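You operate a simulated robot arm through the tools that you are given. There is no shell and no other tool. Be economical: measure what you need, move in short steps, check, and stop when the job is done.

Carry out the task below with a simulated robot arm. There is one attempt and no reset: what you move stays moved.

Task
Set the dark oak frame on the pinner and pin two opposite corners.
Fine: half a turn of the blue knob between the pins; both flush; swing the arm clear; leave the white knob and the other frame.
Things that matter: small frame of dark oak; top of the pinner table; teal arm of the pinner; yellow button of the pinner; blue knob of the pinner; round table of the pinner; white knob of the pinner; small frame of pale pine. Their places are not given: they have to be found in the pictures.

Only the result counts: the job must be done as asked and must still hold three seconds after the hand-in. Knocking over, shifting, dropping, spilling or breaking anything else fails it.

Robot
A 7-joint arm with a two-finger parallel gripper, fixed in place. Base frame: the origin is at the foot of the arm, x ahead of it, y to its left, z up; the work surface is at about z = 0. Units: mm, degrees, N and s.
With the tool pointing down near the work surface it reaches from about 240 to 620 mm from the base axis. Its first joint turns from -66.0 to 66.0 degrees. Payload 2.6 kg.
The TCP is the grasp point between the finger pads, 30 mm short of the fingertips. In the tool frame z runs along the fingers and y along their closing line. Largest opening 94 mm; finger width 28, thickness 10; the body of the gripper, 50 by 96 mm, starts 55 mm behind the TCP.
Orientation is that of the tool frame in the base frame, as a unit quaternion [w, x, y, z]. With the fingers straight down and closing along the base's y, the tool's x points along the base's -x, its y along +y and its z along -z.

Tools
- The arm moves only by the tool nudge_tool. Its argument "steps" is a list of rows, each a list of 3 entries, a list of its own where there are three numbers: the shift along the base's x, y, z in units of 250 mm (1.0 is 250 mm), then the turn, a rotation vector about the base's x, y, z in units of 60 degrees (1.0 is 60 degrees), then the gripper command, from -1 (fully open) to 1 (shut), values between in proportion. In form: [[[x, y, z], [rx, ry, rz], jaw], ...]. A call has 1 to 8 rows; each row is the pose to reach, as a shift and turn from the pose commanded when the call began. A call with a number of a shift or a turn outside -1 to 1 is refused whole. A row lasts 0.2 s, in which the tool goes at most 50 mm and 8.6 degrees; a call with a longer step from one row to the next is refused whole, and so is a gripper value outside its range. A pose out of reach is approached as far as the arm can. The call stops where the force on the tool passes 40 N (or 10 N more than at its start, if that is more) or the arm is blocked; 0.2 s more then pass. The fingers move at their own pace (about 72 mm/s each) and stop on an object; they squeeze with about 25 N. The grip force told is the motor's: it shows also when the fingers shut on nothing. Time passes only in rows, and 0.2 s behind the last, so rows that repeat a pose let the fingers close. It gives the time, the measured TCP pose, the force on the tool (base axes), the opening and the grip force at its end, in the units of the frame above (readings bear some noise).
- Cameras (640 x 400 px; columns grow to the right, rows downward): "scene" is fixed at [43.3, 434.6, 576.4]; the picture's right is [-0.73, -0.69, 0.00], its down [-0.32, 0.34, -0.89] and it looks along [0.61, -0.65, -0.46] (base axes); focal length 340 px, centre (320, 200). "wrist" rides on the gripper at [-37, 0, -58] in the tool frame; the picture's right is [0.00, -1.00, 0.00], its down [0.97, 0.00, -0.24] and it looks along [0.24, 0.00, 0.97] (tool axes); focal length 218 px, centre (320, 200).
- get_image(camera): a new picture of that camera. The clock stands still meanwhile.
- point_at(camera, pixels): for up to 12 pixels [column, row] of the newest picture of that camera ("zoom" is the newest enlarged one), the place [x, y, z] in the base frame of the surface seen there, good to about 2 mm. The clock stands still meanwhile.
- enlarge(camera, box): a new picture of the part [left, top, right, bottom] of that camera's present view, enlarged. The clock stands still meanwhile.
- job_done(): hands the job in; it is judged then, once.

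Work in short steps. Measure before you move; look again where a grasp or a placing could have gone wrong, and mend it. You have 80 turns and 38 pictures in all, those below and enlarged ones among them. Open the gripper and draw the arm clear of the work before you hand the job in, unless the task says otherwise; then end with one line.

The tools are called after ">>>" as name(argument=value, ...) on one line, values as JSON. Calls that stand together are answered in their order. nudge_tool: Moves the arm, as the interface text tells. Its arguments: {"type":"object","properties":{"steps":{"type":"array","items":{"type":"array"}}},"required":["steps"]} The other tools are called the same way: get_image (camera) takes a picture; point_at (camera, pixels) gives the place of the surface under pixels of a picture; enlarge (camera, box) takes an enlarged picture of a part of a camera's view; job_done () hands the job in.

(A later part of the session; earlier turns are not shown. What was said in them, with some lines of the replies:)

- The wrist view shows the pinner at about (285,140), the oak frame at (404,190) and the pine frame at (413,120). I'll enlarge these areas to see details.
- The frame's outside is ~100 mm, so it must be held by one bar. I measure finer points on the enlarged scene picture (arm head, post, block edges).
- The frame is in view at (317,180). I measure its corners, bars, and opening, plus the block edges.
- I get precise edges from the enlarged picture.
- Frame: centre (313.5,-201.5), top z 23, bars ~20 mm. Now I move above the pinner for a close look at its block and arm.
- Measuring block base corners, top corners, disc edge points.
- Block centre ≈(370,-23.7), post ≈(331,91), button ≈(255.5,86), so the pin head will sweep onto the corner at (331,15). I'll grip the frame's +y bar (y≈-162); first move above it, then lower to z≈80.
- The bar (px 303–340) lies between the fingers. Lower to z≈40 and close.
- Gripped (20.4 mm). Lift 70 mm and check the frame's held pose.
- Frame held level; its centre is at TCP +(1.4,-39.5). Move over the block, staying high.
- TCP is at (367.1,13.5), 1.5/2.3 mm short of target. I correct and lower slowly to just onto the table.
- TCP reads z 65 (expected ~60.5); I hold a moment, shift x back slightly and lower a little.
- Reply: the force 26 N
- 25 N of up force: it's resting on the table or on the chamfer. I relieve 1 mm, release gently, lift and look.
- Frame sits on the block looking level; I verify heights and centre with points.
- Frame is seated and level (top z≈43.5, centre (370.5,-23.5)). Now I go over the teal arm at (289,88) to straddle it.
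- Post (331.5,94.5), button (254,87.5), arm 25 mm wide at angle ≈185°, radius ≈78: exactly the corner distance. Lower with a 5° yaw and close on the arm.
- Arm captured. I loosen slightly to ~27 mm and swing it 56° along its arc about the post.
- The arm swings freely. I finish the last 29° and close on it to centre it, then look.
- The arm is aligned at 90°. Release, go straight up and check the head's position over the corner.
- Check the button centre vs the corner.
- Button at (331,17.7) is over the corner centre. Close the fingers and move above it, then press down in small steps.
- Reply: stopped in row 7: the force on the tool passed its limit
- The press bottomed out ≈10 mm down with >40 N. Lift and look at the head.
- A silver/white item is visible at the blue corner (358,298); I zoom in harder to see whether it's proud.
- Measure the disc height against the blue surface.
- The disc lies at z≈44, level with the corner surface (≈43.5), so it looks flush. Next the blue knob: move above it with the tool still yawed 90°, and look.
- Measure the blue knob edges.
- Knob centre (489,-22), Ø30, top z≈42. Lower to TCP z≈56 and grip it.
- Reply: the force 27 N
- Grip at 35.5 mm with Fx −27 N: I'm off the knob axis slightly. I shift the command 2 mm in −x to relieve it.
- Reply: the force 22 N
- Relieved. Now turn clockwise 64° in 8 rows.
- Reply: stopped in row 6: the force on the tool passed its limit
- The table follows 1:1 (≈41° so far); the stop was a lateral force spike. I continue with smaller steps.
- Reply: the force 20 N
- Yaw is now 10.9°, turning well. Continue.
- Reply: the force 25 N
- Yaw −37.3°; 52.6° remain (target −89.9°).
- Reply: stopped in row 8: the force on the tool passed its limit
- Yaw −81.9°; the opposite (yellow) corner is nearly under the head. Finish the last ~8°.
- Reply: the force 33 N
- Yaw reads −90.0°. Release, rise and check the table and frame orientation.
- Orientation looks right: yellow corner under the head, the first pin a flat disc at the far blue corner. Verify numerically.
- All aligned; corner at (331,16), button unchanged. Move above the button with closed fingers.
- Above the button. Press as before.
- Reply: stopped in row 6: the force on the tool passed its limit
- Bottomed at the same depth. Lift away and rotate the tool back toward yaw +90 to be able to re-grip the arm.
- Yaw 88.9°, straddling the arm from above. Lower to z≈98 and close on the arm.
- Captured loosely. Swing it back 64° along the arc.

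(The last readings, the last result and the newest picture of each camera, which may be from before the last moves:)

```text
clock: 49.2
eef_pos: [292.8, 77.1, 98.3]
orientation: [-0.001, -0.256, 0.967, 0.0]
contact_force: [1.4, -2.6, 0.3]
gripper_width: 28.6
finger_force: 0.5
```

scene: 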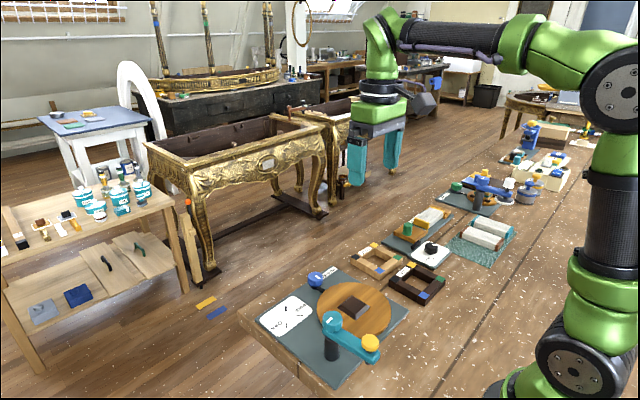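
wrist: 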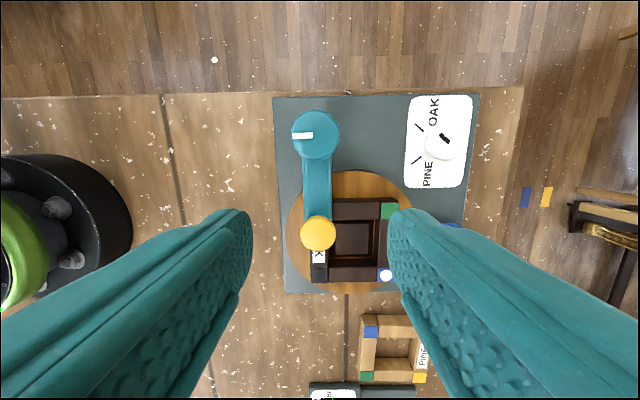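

Finish the last 21° back to the starting angle, release and rise.

>>> nudge_tool(steps=[[[-0.004, 0.01, 0], [0, 0, -0.13], 0.42], [[-0.0088, 0.022, 0], [0, 0, -0.23], 0.42], [[-0.0146, 0.0449, 0], [0, 0, -0.33], 0.42], [[-0.0165, 0.0596, 0], [0, 0, -0.41], 0.42], [[-0.0165, 0.0596, 0], [0, 0, -0.41], 0.2], [[-0.0165, 0.0596, 0], [0, 0, -0.41], 0], [[-0.0165, 0.0596, 0.15], [0, 0, -0.41], 0], [[-0.0165, 0.0596, 0.33], [0, 0, -0.41], 0]])

>>> nudge_tool(steps=[[[0, -0.05, 0.15], [0, 0, 0], 0], [[0, -0.2, 0.3], [0, 0, 0], -0.5], [[0, -0.38, 0.3], [0, 0, 0], -1], [[0, -0.38, 0.3], [0, 0, 0], -1]])

>>> get_image(camera="wrist")

>>> enlarge(camera="scene", box=[270, 240, 430, 360])

```text
clock: 51.0
eef_pos: [291.1, 90.6, 180.8]
orientation: [-0.001, -0.045, 0.999, 0.0]
contact_force: [0.3, -0.3, -0.1]
gripper_width: 47.3
finger_force: 0.0
```

```text
refused: row 2 steps farther than a row can; nothing moved
```

```text
8 pictures are left
```

wrist: 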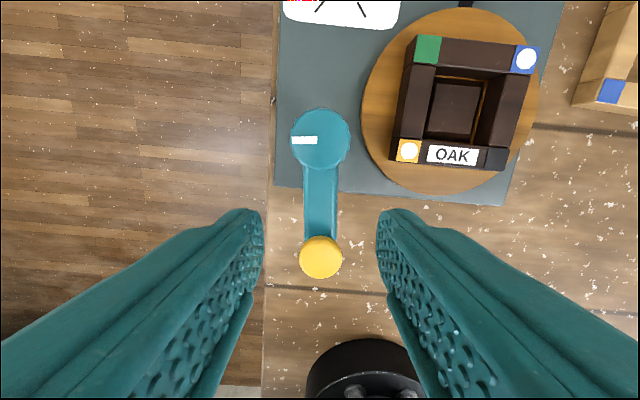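

```text
3.33 times, centred on (350, 300) of scene
```

zoom: 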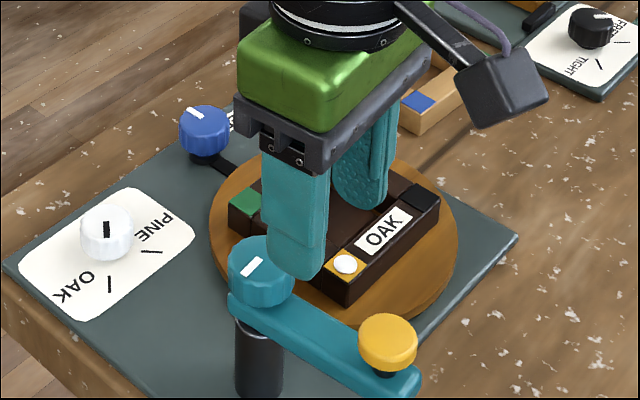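

Both pins appear as flat discs in opposite corners and the arm is back clear. I draw up and away, then check flushness closely.

>>> nudge_tool(steps=[[[0, -0.05, 0.15], [0, 0, 0], 0], [[0, -0.15, 0.3], [0, 0, 0], -0.5], [[0, -0.3, 0.4], [0, 0, 0], -1], [[0, -0.48, 0.45], [0, 0, 0], -1], [[0, -0.66, 0.45], [0, 0, 0], -1], [[0, -0.66, 0.45], [0, 0, 0], -1]])

>>> enlarge(camera="scene", box=[320, 265, 390, 325])

>>> get_image(camera="scene")

```text
clock: 52.4
eef_pos: [291.8, -68.8, 295.8]
orientation: [0.0, -0.044, 0.999, 0.0]
contact_force: [-0.2, -0.5, 0.0]
gripper_width: 93.9
finger_force: 0.0
```

```text
6.67 times, centred on (355, 295) of scene
```

zoom: 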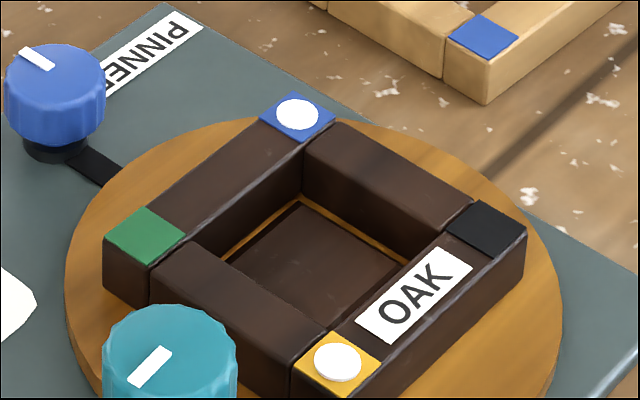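

```text
5 pictures are left
```

scene: 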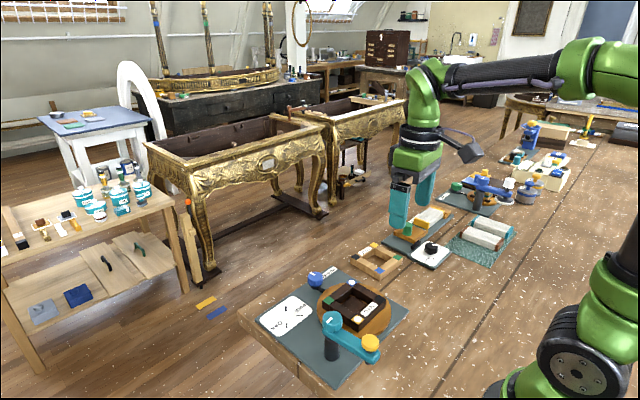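

The yellow-corner pin seems to show a thin rim; zoom tight on both pins.

>>> enlarge(camera="scene", box=[362, 312, 382, 327])

>>> point_at(camera="zoom", pixels=[[200, 170], [170, 170], [230, 170], [200, 210], [200, 130], [60, 170], [250, 240], [300, 130]])

>>> enlarge(camera="scene", box=[355, 274, 375, 289])

```text
16.00 times, centred on (372, 320) of scene
```

zoom: 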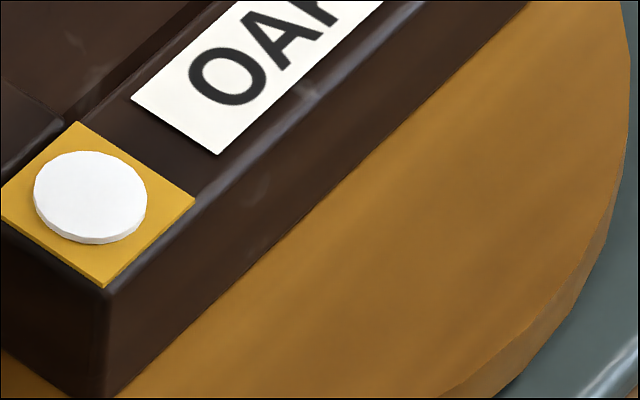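

```text
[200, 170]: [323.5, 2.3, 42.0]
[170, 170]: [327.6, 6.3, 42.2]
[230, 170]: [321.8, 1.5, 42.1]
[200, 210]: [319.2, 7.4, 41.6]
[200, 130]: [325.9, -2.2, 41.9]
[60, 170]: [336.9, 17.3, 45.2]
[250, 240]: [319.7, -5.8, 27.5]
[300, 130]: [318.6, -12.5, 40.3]
```

```text
16.00 times, centred on (365, 282) of scene
```

zoom: 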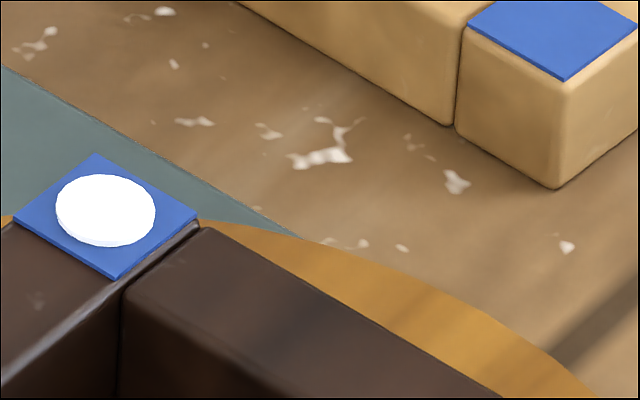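

Both pins are equally thin flat heads seated on the blue and yellow corners. The pine frame and white knob are untouched, the pinner arm is clear, and the gripper is open and away, so I hand in.

>>> job_done()

```text
The job is handed in.
```

The oak frame is on the pinner with its blue and yellow corners pinned, half a turn of the blue knob between them. In close-ups both pins look flush (only a thin rim shows). The teal arm is swung clear, and the white knob and pine frame were not touched.
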